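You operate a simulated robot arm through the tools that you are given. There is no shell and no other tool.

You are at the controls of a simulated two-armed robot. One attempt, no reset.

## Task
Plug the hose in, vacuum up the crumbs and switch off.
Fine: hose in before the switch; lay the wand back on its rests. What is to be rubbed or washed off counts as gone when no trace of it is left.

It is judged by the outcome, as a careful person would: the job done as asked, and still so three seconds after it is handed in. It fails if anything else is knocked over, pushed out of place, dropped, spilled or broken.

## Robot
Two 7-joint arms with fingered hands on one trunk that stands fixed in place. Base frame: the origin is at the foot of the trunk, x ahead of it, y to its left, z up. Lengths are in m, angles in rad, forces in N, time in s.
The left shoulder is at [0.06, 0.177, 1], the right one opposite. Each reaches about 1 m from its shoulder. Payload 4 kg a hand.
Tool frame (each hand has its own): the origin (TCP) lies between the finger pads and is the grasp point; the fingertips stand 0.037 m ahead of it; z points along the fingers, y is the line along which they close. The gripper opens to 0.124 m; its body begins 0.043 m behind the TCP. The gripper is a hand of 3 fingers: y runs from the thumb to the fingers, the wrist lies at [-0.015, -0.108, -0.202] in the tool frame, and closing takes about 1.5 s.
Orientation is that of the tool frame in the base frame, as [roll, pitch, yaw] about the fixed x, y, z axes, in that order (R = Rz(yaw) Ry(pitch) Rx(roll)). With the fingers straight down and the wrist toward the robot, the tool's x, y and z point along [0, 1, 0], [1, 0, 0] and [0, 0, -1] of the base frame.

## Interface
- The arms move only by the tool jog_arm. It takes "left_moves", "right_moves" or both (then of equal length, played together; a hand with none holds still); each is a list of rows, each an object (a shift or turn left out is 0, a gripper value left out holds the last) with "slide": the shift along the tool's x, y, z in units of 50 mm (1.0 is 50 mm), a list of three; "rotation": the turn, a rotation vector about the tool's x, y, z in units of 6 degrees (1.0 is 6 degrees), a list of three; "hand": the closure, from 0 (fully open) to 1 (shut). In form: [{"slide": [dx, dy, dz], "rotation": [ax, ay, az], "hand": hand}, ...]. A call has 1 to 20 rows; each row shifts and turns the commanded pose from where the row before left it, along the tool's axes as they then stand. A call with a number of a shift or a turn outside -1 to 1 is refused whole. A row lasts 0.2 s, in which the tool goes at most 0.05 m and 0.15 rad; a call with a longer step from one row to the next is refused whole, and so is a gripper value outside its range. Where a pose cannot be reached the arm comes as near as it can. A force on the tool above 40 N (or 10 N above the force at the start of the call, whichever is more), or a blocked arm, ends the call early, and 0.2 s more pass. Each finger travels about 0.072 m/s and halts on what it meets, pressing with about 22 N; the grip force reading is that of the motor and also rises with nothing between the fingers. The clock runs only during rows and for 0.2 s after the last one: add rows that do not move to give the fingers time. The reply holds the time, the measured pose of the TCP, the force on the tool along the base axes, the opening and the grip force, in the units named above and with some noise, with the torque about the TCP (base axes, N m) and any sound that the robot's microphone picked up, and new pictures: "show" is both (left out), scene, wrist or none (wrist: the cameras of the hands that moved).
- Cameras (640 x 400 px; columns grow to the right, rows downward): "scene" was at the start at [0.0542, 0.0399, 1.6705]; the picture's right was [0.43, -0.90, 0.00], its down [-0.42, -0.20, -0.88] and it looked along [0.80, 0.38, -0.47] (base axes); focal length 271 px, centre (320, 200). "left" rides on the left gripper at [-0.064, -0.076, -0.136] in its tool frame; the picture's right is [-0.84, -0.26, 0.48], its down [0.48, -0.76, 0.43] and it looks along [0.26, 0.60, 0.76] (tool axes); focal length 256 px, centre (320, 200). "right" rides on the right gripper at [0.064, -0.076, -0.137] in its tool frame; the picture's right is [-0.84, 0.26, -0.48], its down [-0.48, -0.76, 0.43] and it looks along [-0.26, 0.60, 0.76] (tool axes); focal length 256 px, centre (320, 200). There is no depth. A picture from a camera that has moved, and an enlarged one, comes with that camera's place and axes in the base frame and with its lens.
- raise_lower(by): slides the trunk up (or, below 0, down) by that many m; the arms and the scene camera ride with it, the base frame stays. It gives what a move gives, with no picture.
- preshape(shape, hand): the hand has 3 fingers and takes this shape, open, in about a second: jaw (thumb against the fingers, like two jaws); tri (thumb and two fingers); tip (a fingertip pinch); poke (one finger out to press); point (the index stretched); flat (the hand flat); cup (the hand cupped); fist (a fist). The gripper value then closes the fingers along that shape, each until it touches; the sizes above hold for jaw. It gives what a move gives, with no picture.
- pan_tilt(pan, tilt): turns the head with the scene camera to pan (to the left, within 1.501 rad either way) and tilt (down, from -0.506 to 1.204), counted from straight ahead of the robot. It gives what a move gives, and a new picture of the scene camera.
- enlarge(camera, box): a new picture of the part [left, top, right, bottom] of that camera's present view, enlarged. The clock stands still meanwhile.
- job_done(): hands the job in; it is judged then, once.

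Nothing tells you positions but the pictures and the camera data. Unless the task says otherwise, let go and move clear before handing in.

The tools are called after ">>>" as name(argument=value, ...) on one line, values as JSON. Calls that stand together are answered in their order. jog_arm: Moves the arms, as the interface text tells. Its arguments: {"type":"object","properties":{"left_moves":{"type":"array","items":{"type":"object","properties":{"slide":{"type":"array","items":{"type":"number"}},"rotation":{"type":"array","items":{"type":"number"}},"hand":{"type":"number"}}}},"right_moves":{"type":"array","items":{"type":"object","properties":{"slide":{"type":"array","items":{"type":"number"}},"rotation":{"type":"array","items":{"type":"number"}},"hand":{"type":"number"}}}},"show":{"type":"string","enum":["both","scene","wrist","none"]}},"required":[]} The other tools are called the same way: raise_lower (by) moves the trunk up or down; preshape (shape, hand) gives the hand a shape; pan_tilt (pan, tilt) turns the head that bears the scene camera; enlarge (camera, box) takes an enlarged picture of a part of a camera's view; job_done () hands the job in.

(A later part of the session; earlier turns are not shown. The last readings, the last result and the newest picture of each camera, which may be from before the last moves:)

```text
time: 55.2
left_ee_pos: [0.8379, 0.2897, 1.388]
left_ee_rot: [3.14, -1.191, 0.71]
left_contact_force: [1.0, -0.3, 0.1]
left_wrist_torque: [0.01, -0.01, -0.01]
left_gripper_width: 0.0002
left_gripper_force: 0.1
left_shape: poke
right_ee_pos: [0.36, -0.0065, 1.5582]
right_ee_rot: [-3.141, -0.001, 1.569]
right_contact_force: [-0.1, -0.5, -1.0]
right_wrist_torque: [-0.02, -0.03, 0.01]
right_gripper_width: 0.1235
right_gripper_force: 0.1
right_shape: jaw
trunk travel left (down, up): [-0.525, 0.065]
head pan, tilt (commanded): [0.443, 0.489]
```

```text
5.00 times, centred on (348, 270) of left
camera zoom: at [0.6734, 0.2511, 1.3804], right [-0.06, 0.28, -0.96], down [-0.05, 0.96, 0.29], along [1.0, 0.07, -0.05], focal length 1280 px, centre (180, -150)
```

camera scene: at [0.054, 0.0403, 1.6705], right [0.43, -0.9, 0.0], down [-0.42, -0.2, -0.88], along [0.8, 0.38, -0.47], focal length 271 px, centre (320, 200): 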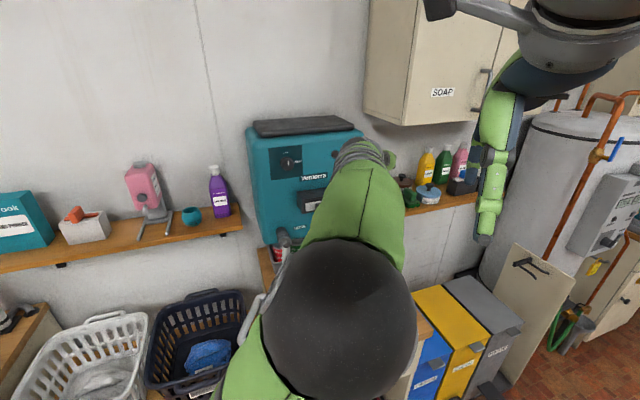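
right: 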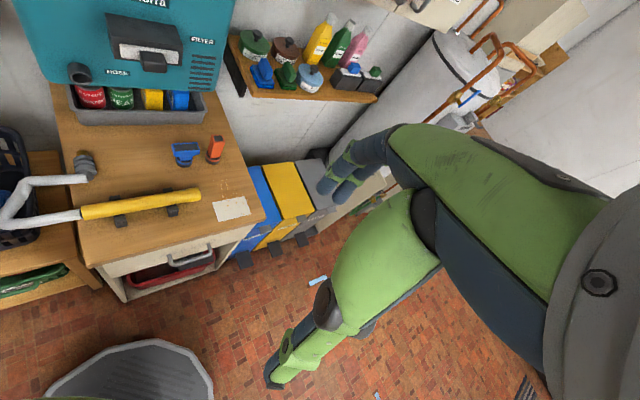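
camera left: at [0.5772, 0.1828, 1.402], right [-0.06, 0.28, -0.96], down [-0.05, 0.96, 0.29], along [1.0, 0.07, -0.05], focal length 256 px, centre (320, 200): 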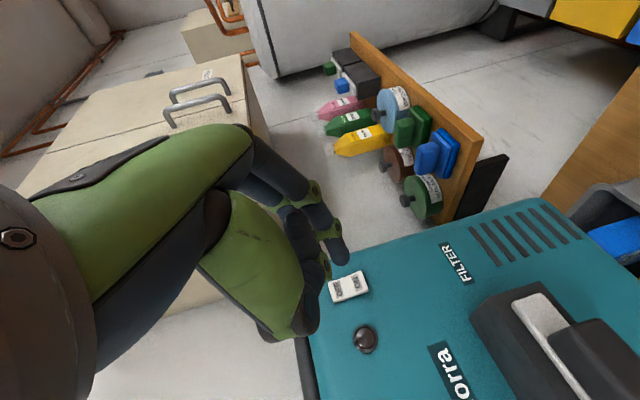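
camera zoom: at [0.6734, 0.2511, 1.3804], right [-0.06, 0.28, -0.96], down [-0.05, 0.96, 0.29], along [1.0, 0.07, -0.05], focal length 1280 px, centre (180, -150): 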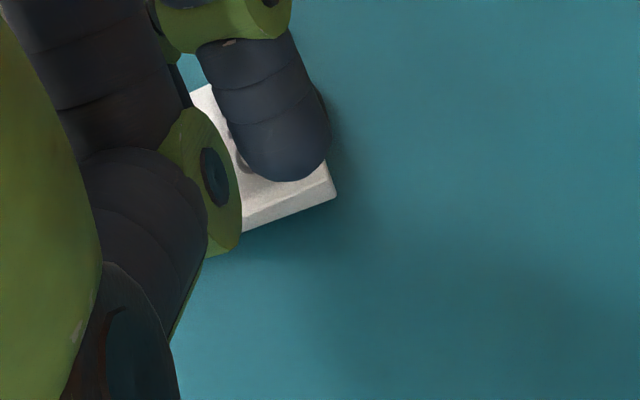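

>>> jog_arm(left_moves=[{"slide": [0.0298, 0.0381, 0.0875]}, {"slide": [0.0149, 0.019, 0.0437]}, {}], show="none")

>>> enlarge(camera="left", box=[300, 230, 396, 310])

```text
time: 56.0
left_ee_pos: [0.845, 0.2926, 1.3881]
left_ee_rot: [-3.14, -1.19, 0.705]
left_contact_force: [-0.1, 0.7, -0.7]
left_wrist_torque: [-0.01, 0.02, 0.02]
left_gripper_width: 0.0
left_gripper_force: 0.1
left_shape: poke
right_ee_pos: [0.3605, -0.0067, 1.5586]
right_ee_rot: [-3.14, -0.001, 1.571]
right_contact_force: [-0.6, -0.1, -0.5]
right_wrist_torque: [0.0, -0.02, 0.0]
right_gripper_width: 0.1237
right_gripper_force: 0.0
right_shape: jaw
trunk travel left (down, up): [-0.525, 0.065]
head pan, tilt (commanded): [0.443, 0.489]
```

```text
5.00 times, centred on (348, 270) of left
camera zoom: at [0.6807, 0.2535, 1.3794], right [-0.06, 0.28, -0.96], down [-0.05, 0.96, 0.29], along [1.0, 0.07, -0.05], focal length 1280 px, centre (180, -150)
```

zoom: 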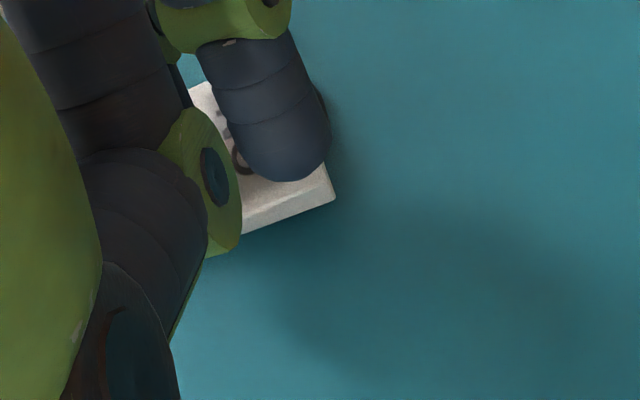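

>>> jog_arm(left_moves=[{"slide": [0.0298, 0.0381, 0.0875]}, {}], show="none")

>>> jog_arm(left_moves=[{"slide": [0.0298, 0.0381, 0.0875]}, {}], show="none")

>>> enlarge(camera="left", box=[300, 230, 396, 310])

```text
time: 56.6
left_ee_pos: [0.8491, 0.2959, 1.3887]
left_ee_rot: [3.141, -1.19, 0.708]
left_contact_force: [-0.2, -0.3, -0.5]
left_wrist_torque: [0.03, 0.03, -0.01]
left_gripper_width: 0.0003
left_gripper_force: 0.1
left_shape: poke
right_ee_pos: [0.3596, -0.0081, 1.5588]
right_ee_rot: [-3.141, 0.0, 1.572]
right_contact_force: [0.4, 0.0, 0.7]
right_wrist_torque: [0.03, -0.02, 0.01]
right_gripper_width: 0.1238
right_gripper_force: 0.0
right_shape: jaw
trunk travel left (down, up): [-0.525, 0.065]
head pan, tilt (commanded): [0.443, 0.489]
```

```text
time: 57.2
left_ee_pos: [0.8535, 0.2959, 1.389]
left_ee_rot: [-3.138, -1.192, 0.704]
left_contact_force: [-7.0, -4.2, -1.2]
left_wrist_torque: [-0.03, 0.04, 0.06]
left_gripper_width: 0.0
left_gripper_force: 0.0
left_shape: poke
right_ee_pos: [0.3596, -0.0083, 1.5574]
right_ee_rot: [-3.141, 0.0, 1.571]
right_contact_force: [-0.4, 0.3, -0.6]
right_wrist_torque: [0.02, 0.01, -0.01]
right_gripper_width: 0.1235
right_gripper_force: 0.0
right_shape: jaw
trunk travel left (down, up): [-0.525, 0.065]
head pan, tilt (commanded): [0.443, 0.489]
```

```text
5.00 times, centred on (348, 270) of left
camera zoom: at [0.6888, 0.2556, 1.38], right [-0.06, 0.28, -0.96], down [-0.05, 0.96, 0.29], along [1.0, 0.07, -0.05], focal length 1280 px, centre (180, -150)
```

zoom: 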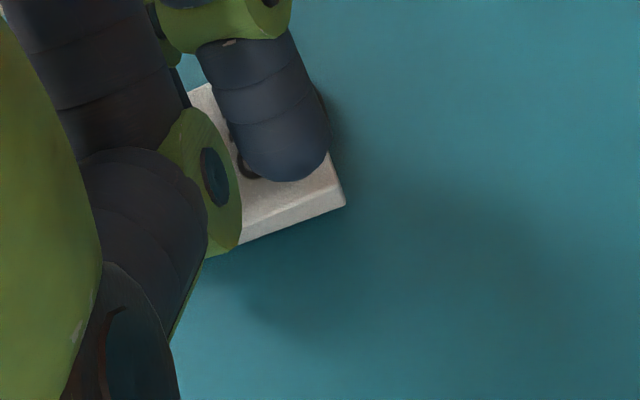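

Contact at about 8 N on the ON half. A bit more push to flip it.

>>> jog_arm(left_moves=[{"slide": [0.0296, -0.006, 0.0741]}, {"slide": [0.0296, -0.006, 0.0741]}, {}], show="none")

>>> enlarge(camera="left", box=[300, 230, 396, 310])

>>> enlarge(camera="scene", box=[270, 110, 390, 200])

```text
time: 58.0
left_ee_pos: [0.859, 0.2944, 1.3908]
left_ee_rot: [-3.141, -1.19, 0.7]
left_contact_force: [-20.8, -28.4, -4.3]
left_wrist_torque: [-0.13, 0.11, -0.04]
left_gripper_width: 0.0001
left_gripper_force: 0.0
left_shape: poke
right_ee_pos: [0.3578, -0.0104, 1.5585]
right_ee_rot: [3.141, -0.003, 1.571]
right_contact_force: [-0.4, 0.7, -0.2]
right_wrist_torque: [0.03, 0.04, -0.02]
right_gripper_width: 0.1239
right_gripper_force: 0.1
right_shape: jaw
trunk travel left (down, up): [-0.525, 0.065]
head pan, tilt (commanded): [0.443, 0.489]
```

```text
5.00 times, centred on (348, 270) of left
camera zoom: at [0.6939, 0.2554, 1.3817], right [-0.06, 0.28, -0.96], down [-0.04, 0.96, 0.29], along [1.0, 0.06, -0.05], focal length 1280 px, centre (180, -150)
```

zoom: 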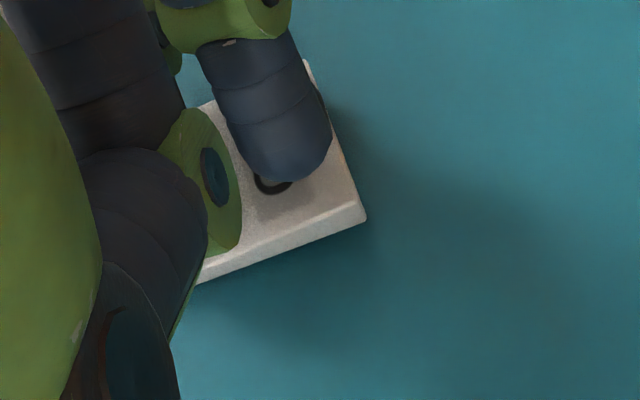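

```text
4.44 times, centred on (330, 155) of scene
camera zoom: at [0.0512, 0.0351, 1.6707], right [0.43, -0.9, 0.0], down [-0.42, -0.2, -0.88], along [0.8, 0.38, -0.47], focal length 1204 px, centre (276, 400)
```

zoom: 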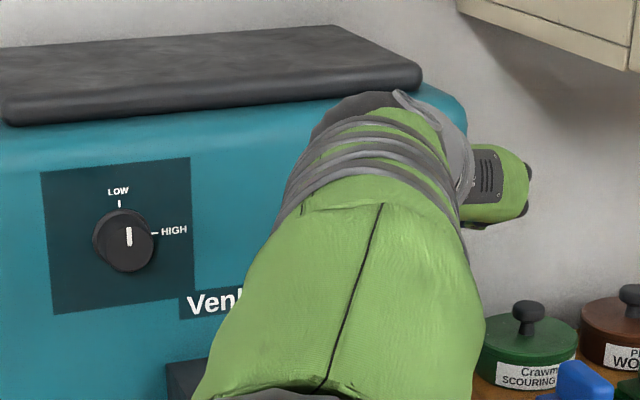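

The force and torque show the contact is near the rocker's pivot, about 20 mm above the finger I'd been watching. The other finger is the one that leads. I'll back off, drop about 21 mm and shift right 8 mm, then press again.

>>> jog_arm(left_moves=[{"slide": [-0.148, 0.03, -0.37]}, {"slide": [-0.2, 0.08, 0.085]}, {"slide": [-0.195, 0.07, 0.085]}, {}], show="none")

>>> enlarge(camera="left", box=[270, 200, 390, 320])

```text
time: 59.0
left_ee_pos: [0.8506, 0.2837, 1.3659]
left_ee_rot: [-3.141, -1.19, 0.708]
left_contact_force: [0.8, -0.6, 0.4]
left_wrist_torque: [-0.04, 0.0, 0.03]
left_gripper_width: 0.0003
left_gripper_force: 0.1
left_shape: poke
right_ee_pos: [0.3603, -0.0067, 1.5591]
right_ee_rot: [-3.141, -0.002, 1.57]
right_contact_force: [-0.2, -0.2, -0.6]
right_wrist_torque: [0.01, 0.01, 0.01]
right_gripper_width: 0.1237
right_gripper_force: 0.0
right_shape: jaw
trunk travel left (down, up): [-0.525, 0.065]
head pan, tilt (commanded): [0.443, 0.489]
```

```text
3.33 times, centred on (330, 260) of left
camera zoom: at [0.6861, 0.2435, 1.3577], right [-0.06, 0.28, -0.96], down [-0.05, 0.96, 0.29], along [1.0, 0.07, -0.05], focal length 853 px, centre (287, 0)
```

zoom: 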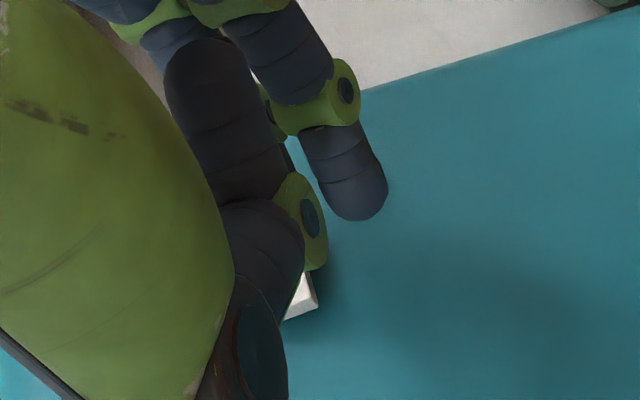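

>>> jog_arm(left_moves=[{"slide": [0.037, 0.092, 0.0926]}, {"slide": [0.037, -0.008, 0.0926]}, {}], show="none")

>>> jog_arm(left_moves=[{"slide": [0.0296, -0.006, 0.0741]}, {}], show="none")

```text
time: 59.8
left_ee_pos: [0.8607, 0.2859, 1.3661]
left_ee_rot: [-3.141, -1.19, 0.705]
left_contact_force: [0.2, -0.2, 1.1]
left_wrist_torque: [0.0, 0.0, -0.02]
left_gripper_width: 0.0
left_gripper_force: 0.1
left_shape: poke
right_ee_pos: [0.3592, -0.0075, 1.5585]
right_ee_rot: [-3.141, 0.0, 1.571]
right_contact_force: [0.2, 0.4, 0.5]
right_wrist_torque: [0.0, -0.02, -0.01]
right_gripper_width: 0.1236
right_gripper_force: 0.1
right_shape: jaw
trunk travel left (down, up): [-0.525, 0.065]
head pan, tilt (commanded): [0.443, 0.489]
```

```text
time: 60.4
left_ee_pos: [0.862, 0.2882, 1.3657]
left_ee_rot: [-3.14, -1.189, 0.706]
left_contact_force: [-5.0, -4.0, -1.4]
left_wrist_torque: [-0.01, 0.02, 0.08]
left_gripper_width: 0.0001
left_gripper_force: 0.1
left_shape: poke
right_ee_pos: [0.36, -0.0076, 1.558]
right_ee_rot: [-3.14, 0.001, 1.571]
right_contact_force: [0.5, 1.0, 0.1]
right_wrist_torque: [0.06, 0.0, 0.0]
right_gripper_width: 0.1237
right_gripper_force: 0.1
right_shape: jaw
trunk travel left (down, up): [-0.525, 0.065]
head pan, tilt (commanded): [0.443, 0.489]
```

Contact at about 6 N, now on the lower (ON) half. Pressing a little further.

>>> jog_arm(left_moves=[{"slide": [0.0296, -0.006, 0.0741]}, {}], show="none")

>>> jog_arm(left_moves=[{"slide": [0.0296, -0.006, 0.0741]}, {}], show="none")

>>> enlarge(camera="left", box=[270, 200, 390, 320])

```text
time: 61.0
left_ee_pos: [0.8667, 0.2882, 1.3658]
left_ee_rot: [-3.137, -1.189, 0.699]
left_contact_force: [-17.9, -14.1, -9.6]
left_wrist_torque: [-0.24, 0.21, 0.26]
left_gripper_width: 0.0
left_gripper_force: 0.1
left_shape: poke
right_ee_pos: [0.3575, -0.0079, 1.5581]
right_ee_rot: [3.141, -0.002, 1.571]
right_contact_force: [0.6, 0.5, -0.2]
right_wrist_torque: [0.01, 0.0, 0.01]
right_gripper_width: 0.1235
right_gripper_force: 0.0
right_shape: jaw
trunk travel left (down, up): [-0.525, 0.065]
head pan, tilt (commanded): [0.443, 0.489]
```

```text
time: 61.6
left_ee_pos: [0.8686, 0.287, 1.3674]
left_ee_rot: [3.139, -1.188, 0.706]
left_contact_force: [-22.4, -29.0, -14.3]
left_wrist_torque: [-0.39, 0.34, -0.01]
left_gripper_width: 0.0001
left_gripper_force: 0.1
left_shape: poke
right_ee_pos: [0.3581, -0.0108, 1.5593]
right_ee_rot: [3.14, -0.002, 1.572]
right_contact_force: [0.0, 0.2, -0.2]
right_wrist_torque: [0.0, 0.02, 0.01]
right_gripper_width: 0.1236
right_gripper_force: 0.0
right_shape: jaw
trunk travel left (down, up): [-0.525, 0.065]
head pan, tilt (commanded): [0.443, 0.489]
```

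```text
3.33 times, centred on (330, 260) of left
camera zoom: at [0.7044, 0.2485, 1.3586], right [-0.06, 0.28, -0.96], down [-0.04, 0.96, 0.29], along [1.0, 0.06, -0.05], focal length 853 px, centre (287, 0)
```

zoom: 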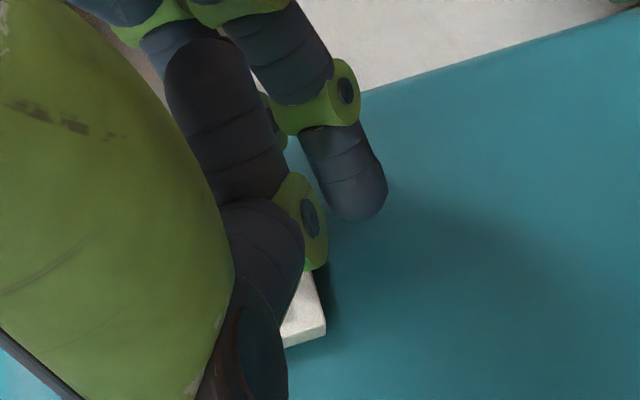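

>>> jog_arm(left_moves=[{"slide": [-0.148, 0.03, -0.37]}, {"slide": [-0.3, 0.06, -0.75]}, {"slide": [-0.3, -0.5, -0.75]}, {}], show="wrist")

>>> enlarge(camera="left", box=[280, 220, 440, 360])

```text
time: 62.6
left_ee_pos: [0.7813, 0.2433, 1.3675]
left_ee_rot: [-3.135, -1.187, 0.705]
left_contact_force: [0.6, -0.8, -0.3]
left_wrist_torque: [0.0, 0.02, 0.05]
left_gripper_width: 0.0
left_gripper_force: 0.1
left_shape: poke
right_ee_pos: [0.3624, -0.0082, 1.5585]
right_ee_rot: [-3.14, -0.004, 1.57]
right_contact_force: [0.5, -0.4, -0.5]
right_wrist_torque: [0.04, -0.01, 0.02]
right_gripper_width: 0.1236
right_gripper_force: 0.0
right_shape: jaw
trunk travel left (down, up): [-0.525, 0.065]
head pan, tilt (commanded): [0.443, 0.489]
camera left: at [0.6177, 0.2036, 1.3593], right [-0.07, 0.28, -0.96], down [-0.05, 0.96, 0.29], along [1.0, 0.07, -0.05], focal length 256 px, centre (320, 200)
```

left: 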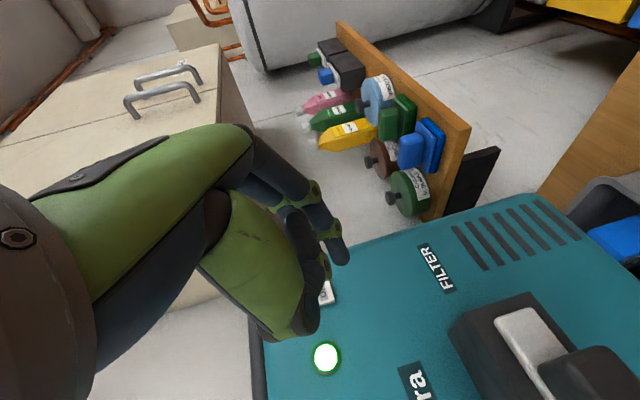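

```text
2.86 times, centred on (360, 290) of left
camera zoom: at [0.6177, 0.2036, 1.3593], right [-0.07, 0.28, -0.96], down [-0.05, 0.96, 0.29], along [1.0, 0.07, -0.05], focal length 731 px, centre (206, -57)
```

zoom: 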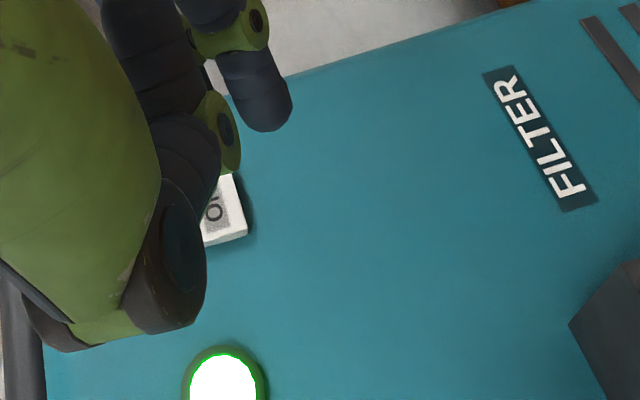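

The indicator lamp is lit, so the vacuum is on with the hose in. I'll park the left hand up and to the left, out of the way, and then use the right hand for the wand.

>>> jog_arm(left_moves=[{"slide": [-0.3, 0, -0.7]}, {"slide": [-0.004, -0.8025, -0.3475]}, {"slide": [-0.004, -0.8025, -0.3475]}, {"slide": [-0.004, -0.8025, -0.3475]}, {"slide": [-0.004, -0.8025, -0.3475]}, {"slide": [-0.004, -0.8025, -0.3475]}, {"slide": [-0.004, -0.8025, -0.3475]}, {"slide": [-0.004, -0.8025, -0.3475]}, {"slide": [0, -0.8, -0.3]}, {}], show="scene")

>>> enlarge(camera="scene", box=[240, 280, 440, 370])

>>> enlarge(camera="right", box=[60, 150, 300, 280])

```text
time: 65.0
left_ee_pos: [0.4737, 0.3458, 1.4105]
left_ee_rot: [2.96, -1.148, 0.761]
left_contact_force: [-0.2, 0.6, 1.0]
left_wrist_torque: [-0.03, -0.01, 0.01]
left_gripper_width: 0.0002
left_gripper_force: 0.0
left_shape: poke
left hand out of reach, approached as far as the arm can: row 6, 9
right_ee_pos: [0.3605, -0.006, 1.5583]
right_ee_rot: [3.141, 0.0, 1.572]
right_contact_force: [0.3, -0.2, -0.1]
right_wrist_torque: [0.0, 0.01, 0.0]
right_gripper_width: 0.1237
right_gripper_force: 0.2
right_shape: jaw
trunk travel left (down, up): [-0.525, 0.065]
head pan, tilt (commanded): [0.443, 0.489]
stopped in row 10 (left hand): the arm was blocked; the commanded pose is now the measured one
camera scene: at [0.0541, 0.0402, 1.6705], right [0.43, -0.9, 0.0], down [-0.42, -0.2, -0.88], along [0.8, 0.38, -0.47], focal length 271 px, centre (320, 200)
```

scene: 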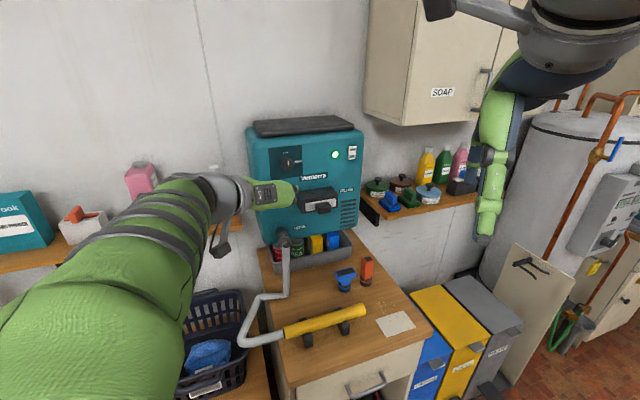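

```text
3.20 times, centred on (340, 325) of scene
camera zoom: at [0.0541, 0.0402, 1.6705], right [0.43, -0.9, 0.0], down [-0.42, -0.2, -0.88], along [0.8, 0.38, -0.47], focal length 867 px, centre (256, -200)
```

zoom: 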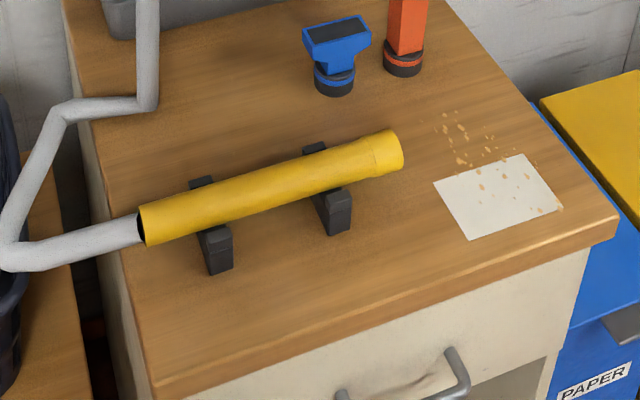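

```text
2.67 times, centred on (180, 215) of right
camera zoom: at [0.2826, 0.0575, 1.6951], right [0.26, -0.84, 0.48], down [-0.76, -0.48, -0.43], along [0.6, -0.26, -0.76], focal length 683 px, centre (693, 160)
```

zoom: 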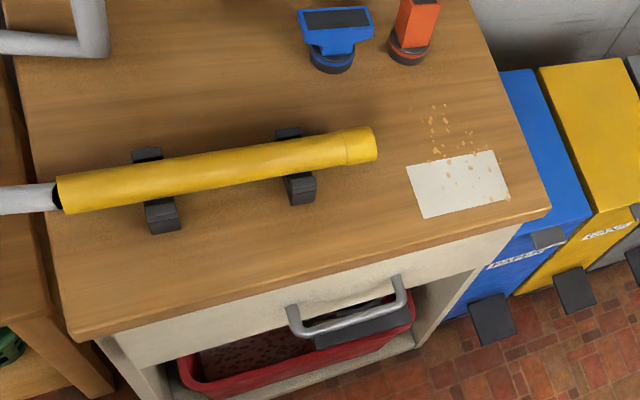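

The lamp is green and the wand still lies on its rests, running from about u=0.084 to 0.352 along the bench at v≈0.592, z≈0.945. I'll turn the right hand to straddle it and move above the middle, between the two rests.

>>> jog_arm(right_moves=[{"rotation": [0, 0, -0.9375]}, {"rotation": [0, 0, -0.9375]}, {"rotation": [0, 0, -0.9375]}, {"rotation": [0, 0, -0.9375]}, {"rotation": [0, 0, -0.9375]}, {"rotation": [0, 0, -0.9375]}, {"rotation": [0, 0, -0.9375]}, {"rotation": [0, 0, -0.9375]}, {"slide": [0.072, 0.569, 0.73]}, {"slide": [0.072, 0.569, 0.73]}, {"slide": [0.072, 0.569, 0.73]}, {"slide": [0.072, 0.569, 0.73]}, {"slide": [0.072, 0.569, 0.73]}, {"slide": [0.072, 0.569, 0.73]}, {}], show="both")

```text
time: 68.2
left_ee_pos: [0.4747, 0.3445, 1.4109]
left_ee_rot: [2.967, -1.148, 0.753]
left_contact_force: [0.1, 1.1, 0.7]
left_wrist_torque: [-0.01, 0.01, -0.02]
left_gripper_width: 0.0
left_gripper_force: 0.0
left_shape: poke
right_ee_pos: [0.466, 0.128, 1.3376]
right_ee_rot: [3.142, 0.0, 2.356]
right_contact_force: [-1.2, -0.1, 0.0]
right_wrist_torque: [0.04, -0.03, 0.01]
right_gripper_width: 0.1238
right_gripper_force: 0.1
right_shape: jaw
trunk travel left (down, up): [-0.525, 0.065]
head pan, tilt (commanded): [0.443, 0.489]
camera scene: at [0.0536, 0.0394, 1.6706], right [0.43, -0.9, 0.0], down [-0.42, -0.2, -0.88], along [0.8, 0.38, -0.47], focal length 271 px, centre (320, 200)
camera right: at [0.3663, 0.1199, 1.4747], right [0.77, -0.41, 0.48], down [-0.2, -0.88, -0.44], along [0.6, 0.24, -0.76], focal length 256 px, centre (320, 200)
```

scene: 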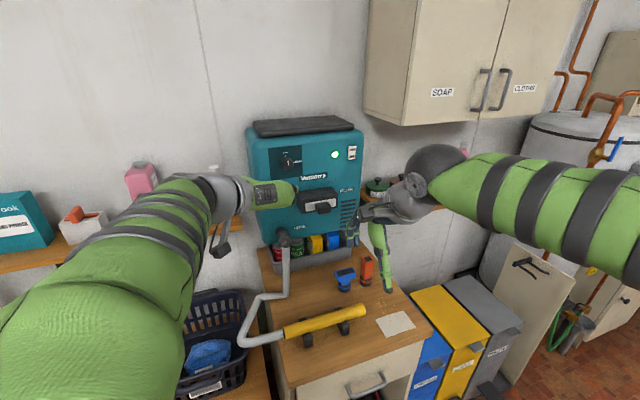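
right: 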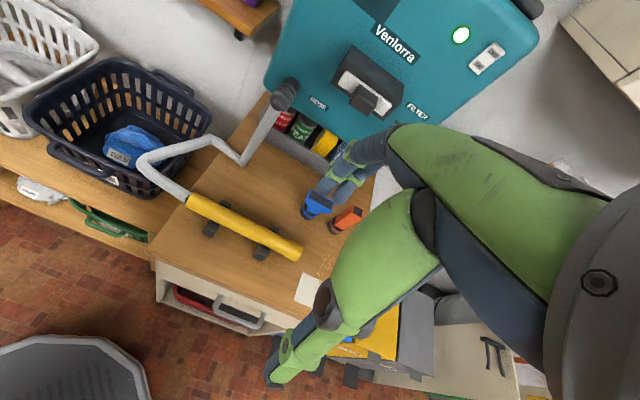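

>>> jog_arm(right_moves=[{"slide": [0.072, 0.569, 0.73]}, {"slide": [0.072, 0.569, 0.73]}, {"slide": [0.072, 0.569, 0.73]}, {"slide": [0.072, 0.569, 0.73]}, {"slide": [0.072, 0.569, 0.73]}, {"slide": [0.072, 0.569, 0.73]}, {}], show="both")

>>> enlarge(camera="right", box=[160, 180, 400, 400])

>>> enlarge(camera="scene", box=[250, 260, 410, 360])

```text
time: 69.8
left_ee_pos: [0.474, 0.3454, 1.4113]
left_ee_rot: [2.969, -1.148, 0.753]
left_contact_force: [0.3, 0.2, 0.3]
left_wrist_torque: [0.02, -0.02, 0.02]
left_gripper_width: 0.0001
left_gripper_force: 0.0
left_shape: poke
right_ee_pos: [0.5726, 0.2659, 1.1206]
right_ee_rot: [3.14, 0.0, 2.355]
right_contact_force: [0.1, -0.9, -0.3]
right_wrist_torque: [0.01, 0.04, -0.03]
right_gripper_width: 0.1237
right_gripper_force: 0.1
right_shape: jaw
trunk travel left (down, up): [-0.525, 0.065]
head pan, tilt (commanded): [0.443, 0.489]
camera scene: at [0.0537, 0.0395, 1.6706], right [0.43, -0.9, 0.0], down [-0.42, -0.2, -0.88], along [0.8, 0.38, -0.47], focal length 271 px, centre (320, 200)
camera right: at [0.4724, 0.2567, 1.2567], right [0.77, -0.41, 0.48], down [-0.2, -0.88, -0.44], along [0.6, 0.24, -0.76], focal length 256 px, centre (320, 200)
```

scene: 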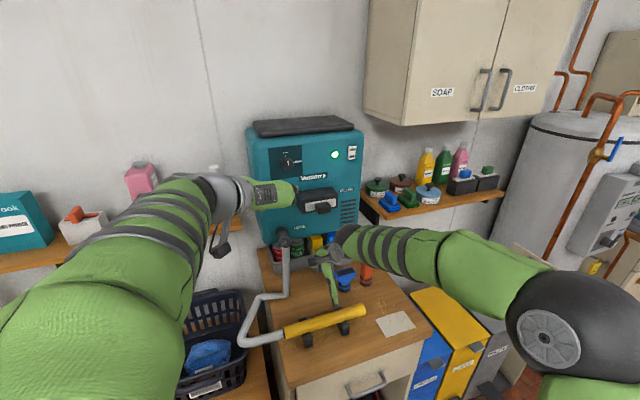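
right: 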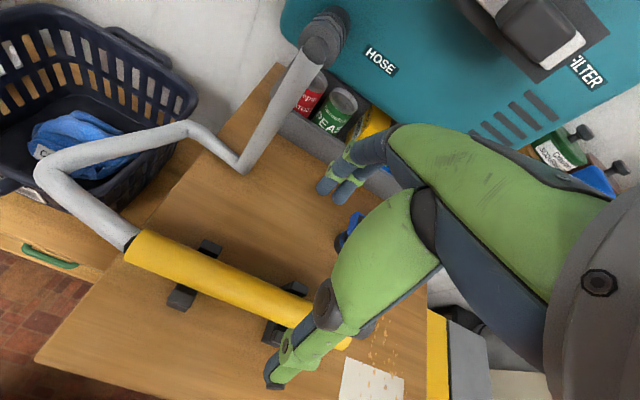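

```text
1.82 times, centred on (280, 290) of right
camera zoom: at [0.4724, 0.2567, 1.2567], right [0.77, -0.41, 0.48], down [-0.2, -0.88, -0.44], along [0.6, 0.24, -0.76], focal length 465 px, centre (393, 36)
```

zoom: 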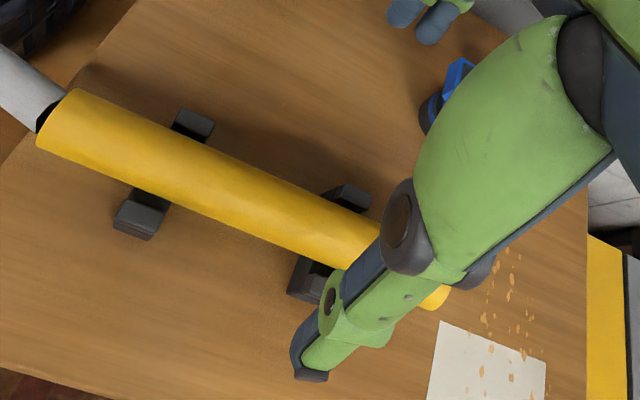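

```text
4.00 times, centred on (330, 310) of scene
camera zoom: at [0.0537, 0.0395, 1.6706], right [0.43, -0.9, 0.0], down [-0.42, -0.2, -0.88], along [0.8, 0.38, -0.47], focal length 1083 px, centre (280, -240)
```

zoom: 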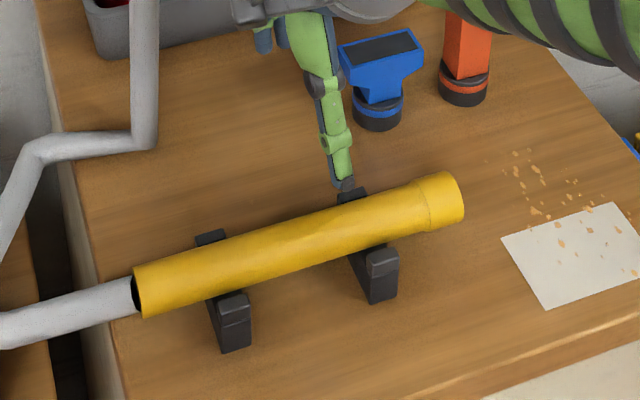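

>>> jog_arm(right_moves=[{"slide": [0.21, -0.08, 0.5]}, {"slide": [0, 0, 0.8]}, {"slide": [0, 0, 0.7]}, {}], show="none")

>>> enlarge(camera="right", box=[160, 180, 400, 400])

>>> enlarge(camera="scene", box=[260, 270, 390, 351])

```text
time: 70.8
left_ee_pos: [0.4746, 0.3441, 1.4098]
left_ee_rot: [2.971, -1.146, 0.752]
left_contact_force: [0.5, -0.8, -0.4]
left_wrist_torque: [-0.04, 0.0, 0.06]
left_gripper_width: 0.0
left_gripper_force: 0.0
left_shape: poke
right_ee_pos: [0.562, 0.2699, 1.0185]
right_ee_rot: [-3.141, 0.0, 2.354]
right_contact_force: [0.5, -0.3, -0.3]
right_wrist_torque: [-0.03, -0.02, -0.03]
right_gripper_width: 0.1235
right_gripper_force: 0.1
right_shape: jaw
trunk travel left (down, up): [-0.525, 0.065]
head pan, tilt (commanded): [0.443, 0.489]
```

```text
1.82 times, centred on (280, 290) of right
camera zoom: at [0.4613, 0.261, 1.1559], right [0.77, -0.41, 0.48], down [-0.2, -0.88, -0.44], along [0.6, 0.24, -0.76], focal length 465 px, centre (393, 36)
```

zoom: 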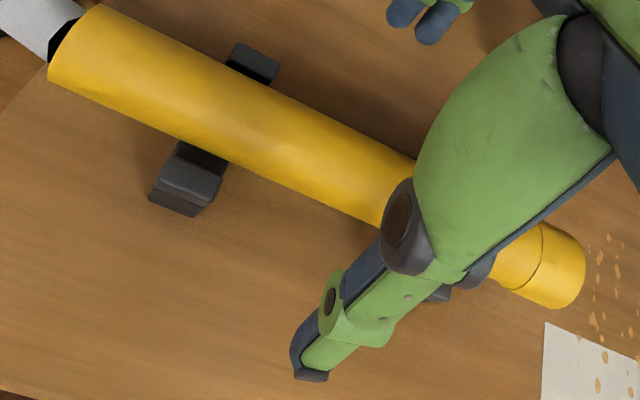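

```text
4.92 times, centred on (325, 310) of scene
camera zoom: at [0.0542, 0.0398, 1.6705], right [0.43, -0.9, 0.0], down [-0.42, -0.2, -0.88], along [0.8, 0.38, -0.47], focal length 1333 px, centre (295, -344)
```

zoom: 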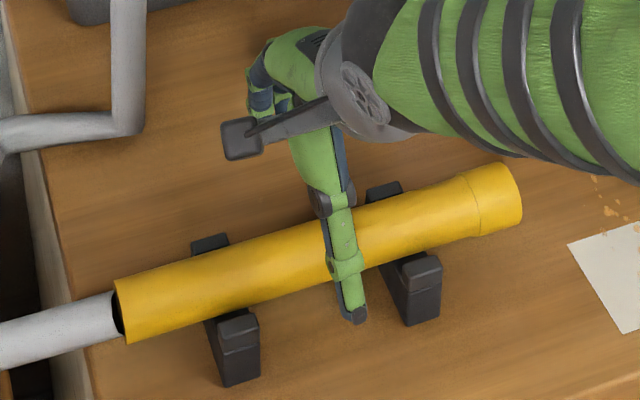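

>>> jog_arm(right_moves=[{"slide": [0, 0, 0.4]}, {"slide": [0, 0, 0.4]}, {"slide": [0, 0, 0.3]}, {"slide": [0, 0, 0.25]}, {}], show="none")

>>> enlarge(camera="right", box=[160, 180, 400, 400])

>>> enlarge(camera="scene", box=[260, 270, 390, 351])

```text
time: 72.0
left_ee_pos: [0.4739, 0.3453, 1.4106]
left_ee_rot: [2.965, -1.146, 0.756]
left_contact_force: [0.0, -0.2, -0.7]
left_wrist_torque: [0.01, 0.0, -0.02]
left_gripper_width: 0.0
left_gripper_force: 0.0
left_shape: poke
right_ee_pos: [0.561, 0.2697, 0.9518]
right_ee_rot: [3.141, 0.0, 2.356]
right_contact_force: [0.6, 0.2, -0.4]
right_wrist_torque: [0.01, 0.0, -0.02]
right_gripper_width: 0.1237
right_gripper_force: 0.0
right_shape: jaw
trunk travel left (down, up): [-0.525, 0.065]
head pan, tilt (commanded): [0.443, 0.489]
```

```text
1.82 times, centred on (280, 290) of right
camera zoom: at [0.4602, 0.2613, 1.089], right [0.77, -0.41, 0.48], down [-0.2, -0.88, -0.43], along [0.6, 0.24, -0.76], focal length 465 px, centre (393, 36)
```

zoom: 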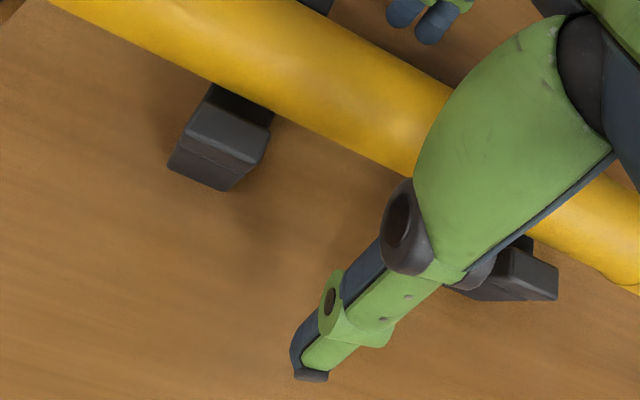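

```text
4.92 times, centred on (325, 310) of scene
camera zoom: at [0.0542, 0.04, 1.6705], right [0.43, -0.9, 0.0], down [-0.42, -0.2, -0.88], along [0.8, 0.38, -0.47], focal length 1333 px, centre (295, -344)
```

zoom: 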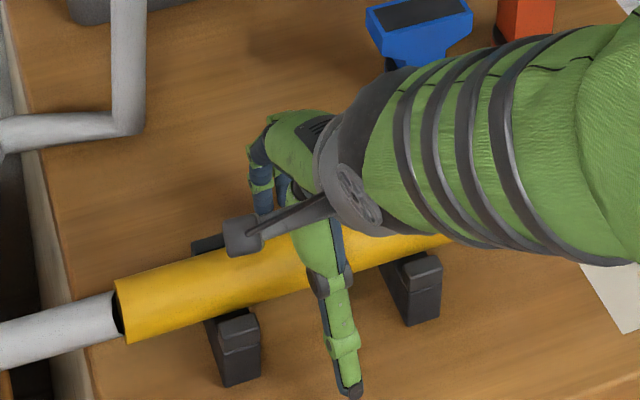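

The fingers straddle the wand between the two rests without touching anything. Closing the right hand.

>>> jog_arm(right_moves=[{"hand": 0.3}, {"hand": 0.5}, {"hand": 0.7}, {"hand": 0.85}, {"hand": 1.0}, {"hand": 1.0}, {"hand": 1.0}, {"hand": 1.0}], show="none")

>>> enlarge(camera="right", box=[160, 180, 400, 400])

>>> enlarge(camera="scene", box=[260, 270, 390, 351])

```text
time: 73.8
left_ee_pos: [0.4747, 0.3448, 1.4103]
left_ee_rot: [2.969, -1.147, 0.753]
left_contact_force: [0.2, -0.6, 0.4]
left_wrist_torque: [0.04, -0.01, 0.03]
left_gripper_width: 0.0
left_gripper_force: 0.0
left_shape: poke
right_ee_pos: [0.5595, 0.2695, 0.9515]
right_ee_rot: [-3.141, 0.0, 2.354]
right_contact_force: [-2.6, -3.1, -1.6]
right_wrist_torque: [-0.07, 0.06, 0.0]
right_gripper_width: 0.022
right_gripper_force: 21.7
right_shape: jaw
trunk travel left (down, up): [-0.525, 0.065]
head pan, tilt (commanded): [0.443, 0.489]
```

```text
1.82 times, centred on (280, 290) of right
camera zoom: at [0.4601, 0.2611, 1.0887], right [0.77, -0.41, 0.48], down [-0.2, -0.88, -0.43], along [0.6, 0.24, -0.76], focal length 465 px, centre (393, 36)
```

zoom: 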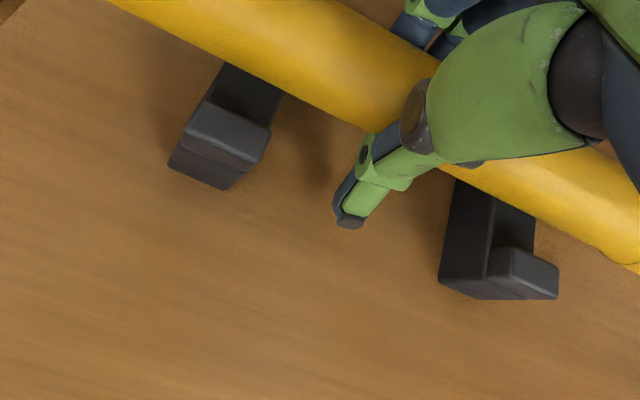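

```text
4.92 times, centred on (325, 310) of scene
camera zoom: at [0.0542, 0.0398, 1.6705], right [0.43, -0.9, 0.0], down [-0.42, -0.2, -0.88], along [0.8, 0.38, -0.47], focal length 1333 px, centre (295, -344)
```

zoom: 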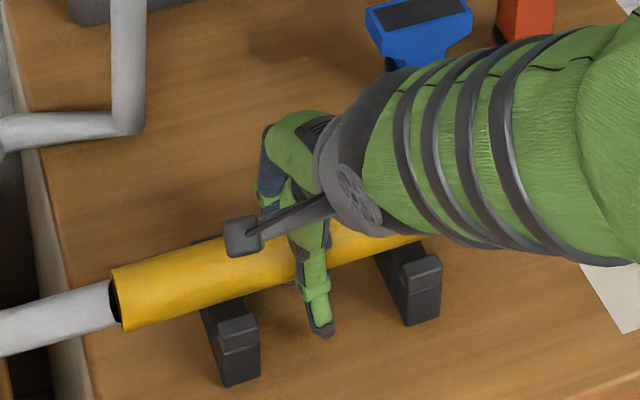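

>>> enlarge(camera="scene", box=[285, 295, 365, 345])

>>> enlarge(camera="right", box=[270, 170, 390, 300])

>>> enlarge(camera="left", box=[0, 0, 640, 400])

```text
8.00 times, centred on (325, 320) of scene
camera zoom: at [0.0542, 0.0398, 1.6705], right [0.43, -0.9, 0.0], down [-0.42, -0.2, -0.88], along [0.8, 0.38, -0.47], focal length 2167 px, centre (280, -760)
```

zoom: 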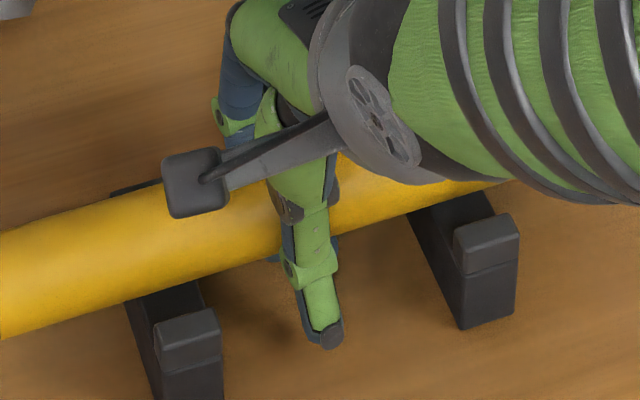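

```text
3.08 times, centred on (330, 235) of right
camera zoom: at [0.4601, 0.2611, 1.0887], right [0.77, -0.41, 0.48], down [-0.2, -0.88, -0.43], along [0.6, 0.24, -0.76], focal length 788 px, centre (289, 92)
```

zoom: 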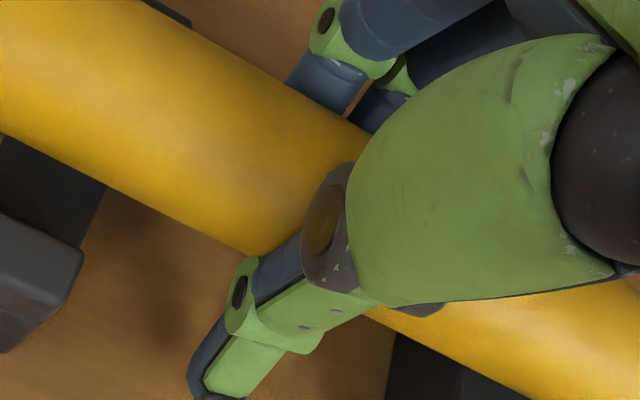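

```text
1.00 times, centred on (320, 200) of left (not enlarged: the box is as wide or as high as the picture)
camera zoom: at [0.3064, 0.3238, 1.402], right [-0.02, 0.21, -0.98], down [0.06, 0.98, 0.21], along [1.0, -0.05, -0.03], focal length 256 px, centre (320, 200)
```

zoom: 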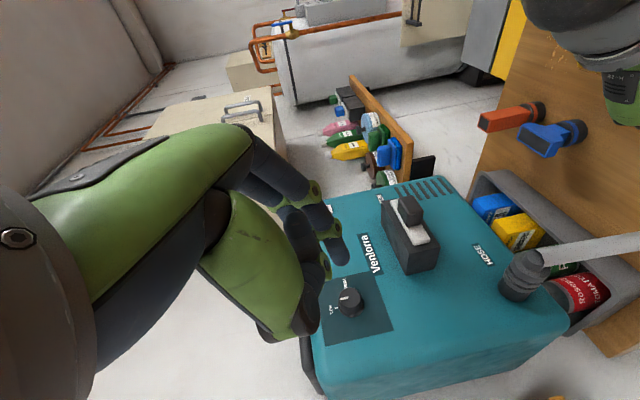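

>>> jog_arm(right_moves=[{"slide": [0, 0, -0.2]}, {"slide": [0, 0, -0.4]}, {"slide": [0, 0, -0.4]}, {}], show="none")

>>> enlarge(camera="scene", box=[250, 260, 410, 360])

>>> enlarge(camera="right", box=[100, 100, 420, 300])

```text
time: 74.8
left_ee_pos: [0.4744, 0.3458, 1.4106]
left_ee_rot: [2.964, -1.146, 0.757]
left_contact_force: [0.8, -0.7, 0.4]
left_wrist_torque: [-0.01, 0.0, 0.01]
left_gripper_width: 0.0
left_gripper_force: 0.1
left_shape: poke
right_ee_pos: [0.5603, 0.2693, 1.0017]
right_ee_rot: [3.141, 0.0, 2.355]
right_contact_force: [0.6, -0.6, -1.8]
right_wrist_torque: [-0.02, 0.02, 0.01]
right_gripper_width: 0.0222
right_gripper_force: 22.1
right_shape: jaw
trunk travel left (down, up): [-0.525, 0.065]
head pan, tilt (commanded): [0.443, 0.489]
```

```text
4.00 times, centred on (330, 310) of scene
camera zoom: at [0.0545, 0.0402, 1.6705], right [0.43, -0.9, 0.0], down [-0.42, -0.2, -0.88], along [0.8, 0.38, -0.47], focal length 1083 px, centre (280, -240)
```

zoom: 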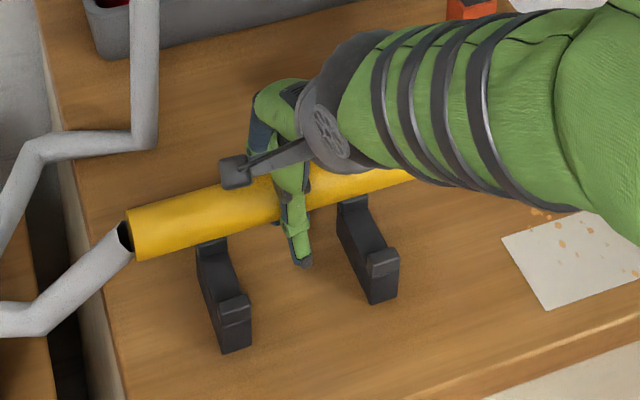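

```text
2.00 times, centred on (260, 200) of right
camera zoom: at [0.4611, 0.2618, 1.1392], right [0.77, -0.41, 0.48], down [-0.2, -0.88, -0.43], along [0.6, 0.24, -0.76], focal length 512 px, centre (440, 200)
```

zoom: 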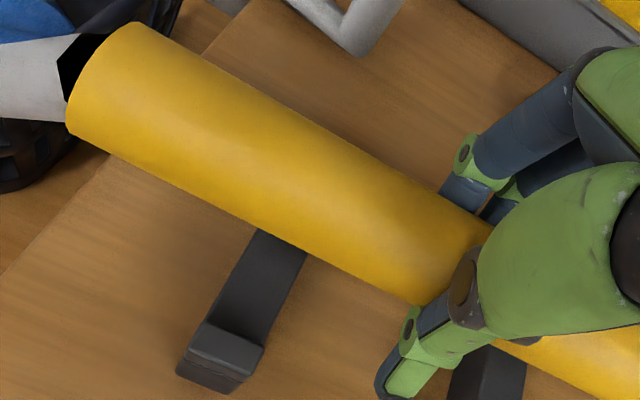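

The wand is held firmly, parallel to the hand, with its mouth about 0.146 m from my grip, and the rests haven't moved. I'll lift clear, swing the wand so the mouth points away from the robot, and tilt the mouth down 30°.

>>> jog_arm(right_moves=[{"slide": [0, 0, -0.9]}, {"slide": [0, 0, -0.9]}, {"rotation": [0, 0, -0.9375]}, {"rotation": [0, 0, -0.9375]}, {"rotation": [0, 0, -0.9375]}, {"rotation": [0, 0, -0.9375]}, {"rotation": [0, 0, -0.9375]}, {"rotation": [0, 0, -0.9375]}, {"rotation": [0, 0, -0.9375]}, {"rotation": [0, 0, -0.9375]}, {}], show="both")

```text
time: 77.2
left_ee_pos: [0.4744, 0.3469, 1.4093]
left_ee_rot: [2.97, -1.145, 0.751]
left_contact_force: [-0.7, -0.2, -0.3]
left_wrist_torque: [0.0, 0.02, -0.01]
left_gripper_width: 0.0
left_gripper_force: 0.1
left_shape: poke
right_ee_pos: [0.5607, 0.2706, 1.0921]
right_ee_rot: [3.141, 0.0, 3.141]
right_contact_force: [0.0, -0.3, -2.0]
right_wrist_torque: [-0.01, 0.0, -0.03]
right_gripper_width: 0.0217
right_gripper_force: 21.8
right_shape: jaw
trunk travel left (down, up): [-0.525, 0.065]
head pan, tilt (commanded): [0.443, 0.489]
camera scene: at [0.0542, 0.0401, 1.6705], right [0.43, -0.9, 0.0], down [-0.42, -0.2, -0.88], along [0.8, 0.38, -0.47], focal length 271 px, centre (320, 200)
camera right: at [0.4955, 0.1932, 1.2293], right [0.84, 0.26, 0.48], down [0.48, -0.76, -0.43], along [0.26, 0.6, -0.76], focal length 256 px, centre (320, 200)
```

scene: 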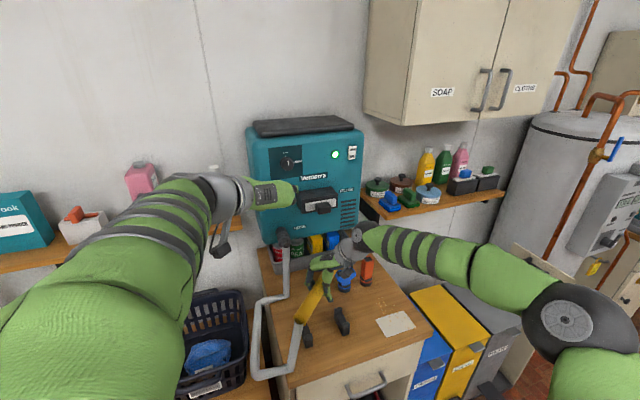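
right: 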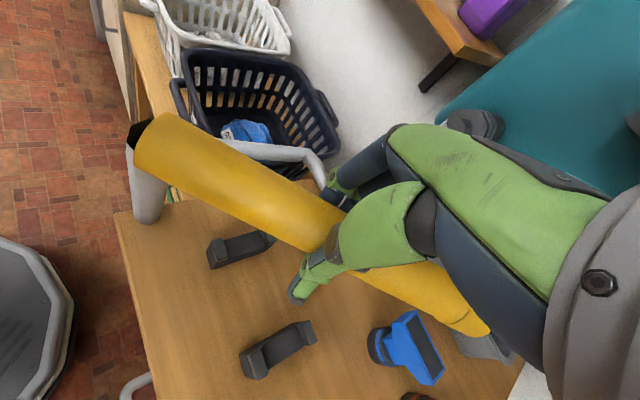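

>>> jog_arm(right_moves=[{"slide": [-0.2, -0.867, 0]}, {"slide": [-0.2, -0.867, 0]}, {"slide": [-0.2, -0.867, 0]}, {"rotation": [0, 1.0, 0]}, {"rotation": [0, 1.0, 0]}, {"rotation": [0, 1.0, 0]}, {"rotation": [0, 1.0, 0]}, {"rotation": [0, 1.0, 0]}, {}], show="both")

>>> enlarge(camera="scene", box=[280, 250, 440, 350])

>>> enlarge(camera="right", box=[280, 200, 600, 400])

```text
time: 79.2
left_ee_pos: [0.474, 0.3456, 1.4112]
left_ee_rot: [2.967, -1.145, 0.755]
left_contact_force: [-0.9, 0.0, -0.5]
left_wrist_torque: [-0.01, 0.0, 0.02]
left_gripper_width: 0.0
left_gripper_force: 0.0
left_shape: poke
right_ee_pos: [0.5904, 0.1391, 1.0935]
right_ee_rot: [3.141, -0.525, 3.14]
right_contact_force: [-0.7, 0.0, -2.7]
right_wrist_torque: [-0.03, 0.01, 0.02]
right_gripper_width: 0.0221
right_gripper_force: 22.5
right_shape: jaw
trunk travel left (down, up): [-0.525, 0.065]
head pan, tilt (commanded): [0.443, 0.489]
camera scene: at [0.0542, 0.0399, 1.6705], right [0.43, -0.9, 0.0], down [-0.42, -0.2, -0.88], along [0.8, 0.38, -0.47], focal length 271 px, centre (320, 200)
camera right: at [0.6025, 0.0632, 1.2436], right [0.97, 0.26, 0.0], down [0.2, -0.76, -0.62], along [-0.16, 0.6, -0.79], focal length 256 px, centre (320, 200)
```

scene: 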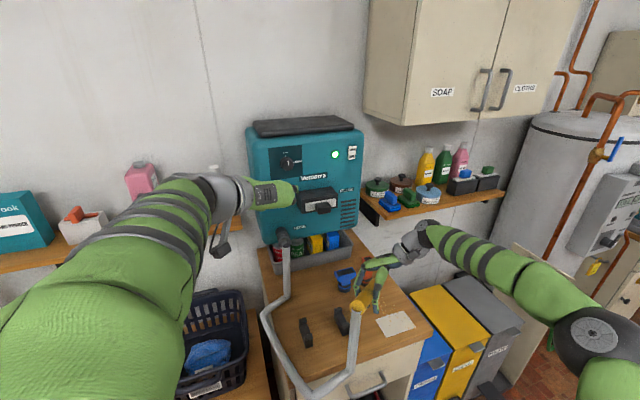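
right: 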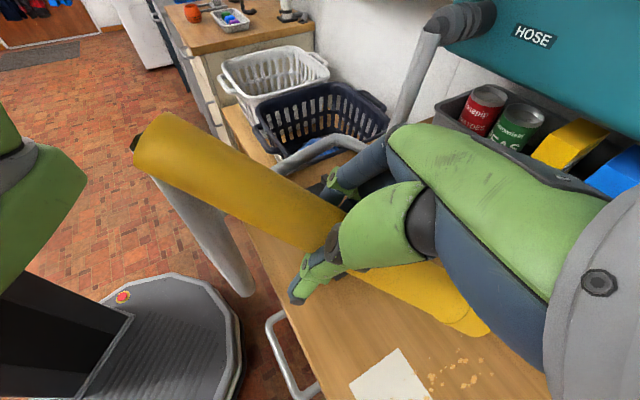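

```text
4.00 times, centred on (360, 300) of scene
camera zoom: at [0.0542, 0.0399, 1.6705], right [0.43, -0.9, 0.0], down [-0.42, -0.2, -0.88], along [0.8, 0.38, -0.47], focal length 1083 px, centre (160, -200)
```

zoom: 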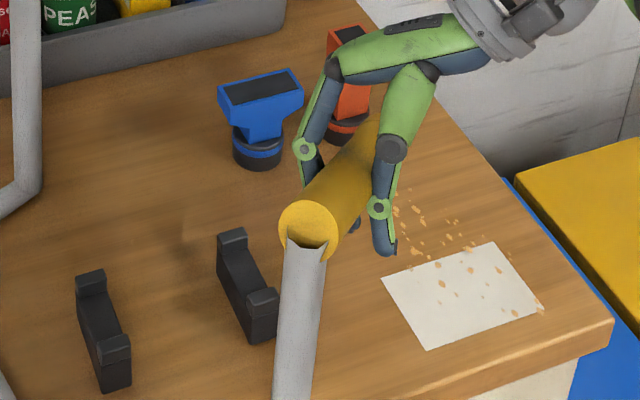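

```text
2.00 times, centred on (440, 300) of right
camera zoom: at [0.6025, 0.0632, 1.2436], right [0.97, 0.26, 0.0], down [0.2, -0.76, -0.62], along [-0.16, 0.6, -0.79], focal length 512 px, centre (80, 0)
```

zoom: 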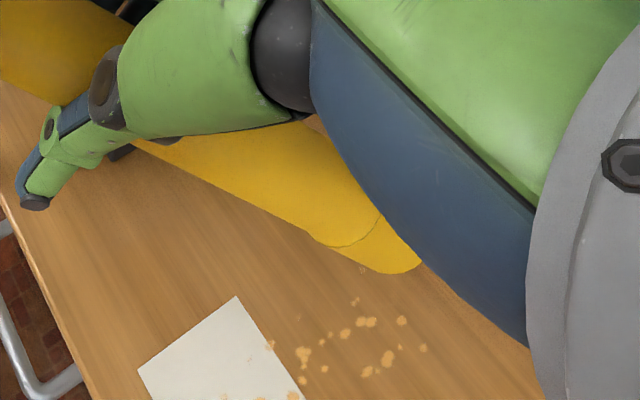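

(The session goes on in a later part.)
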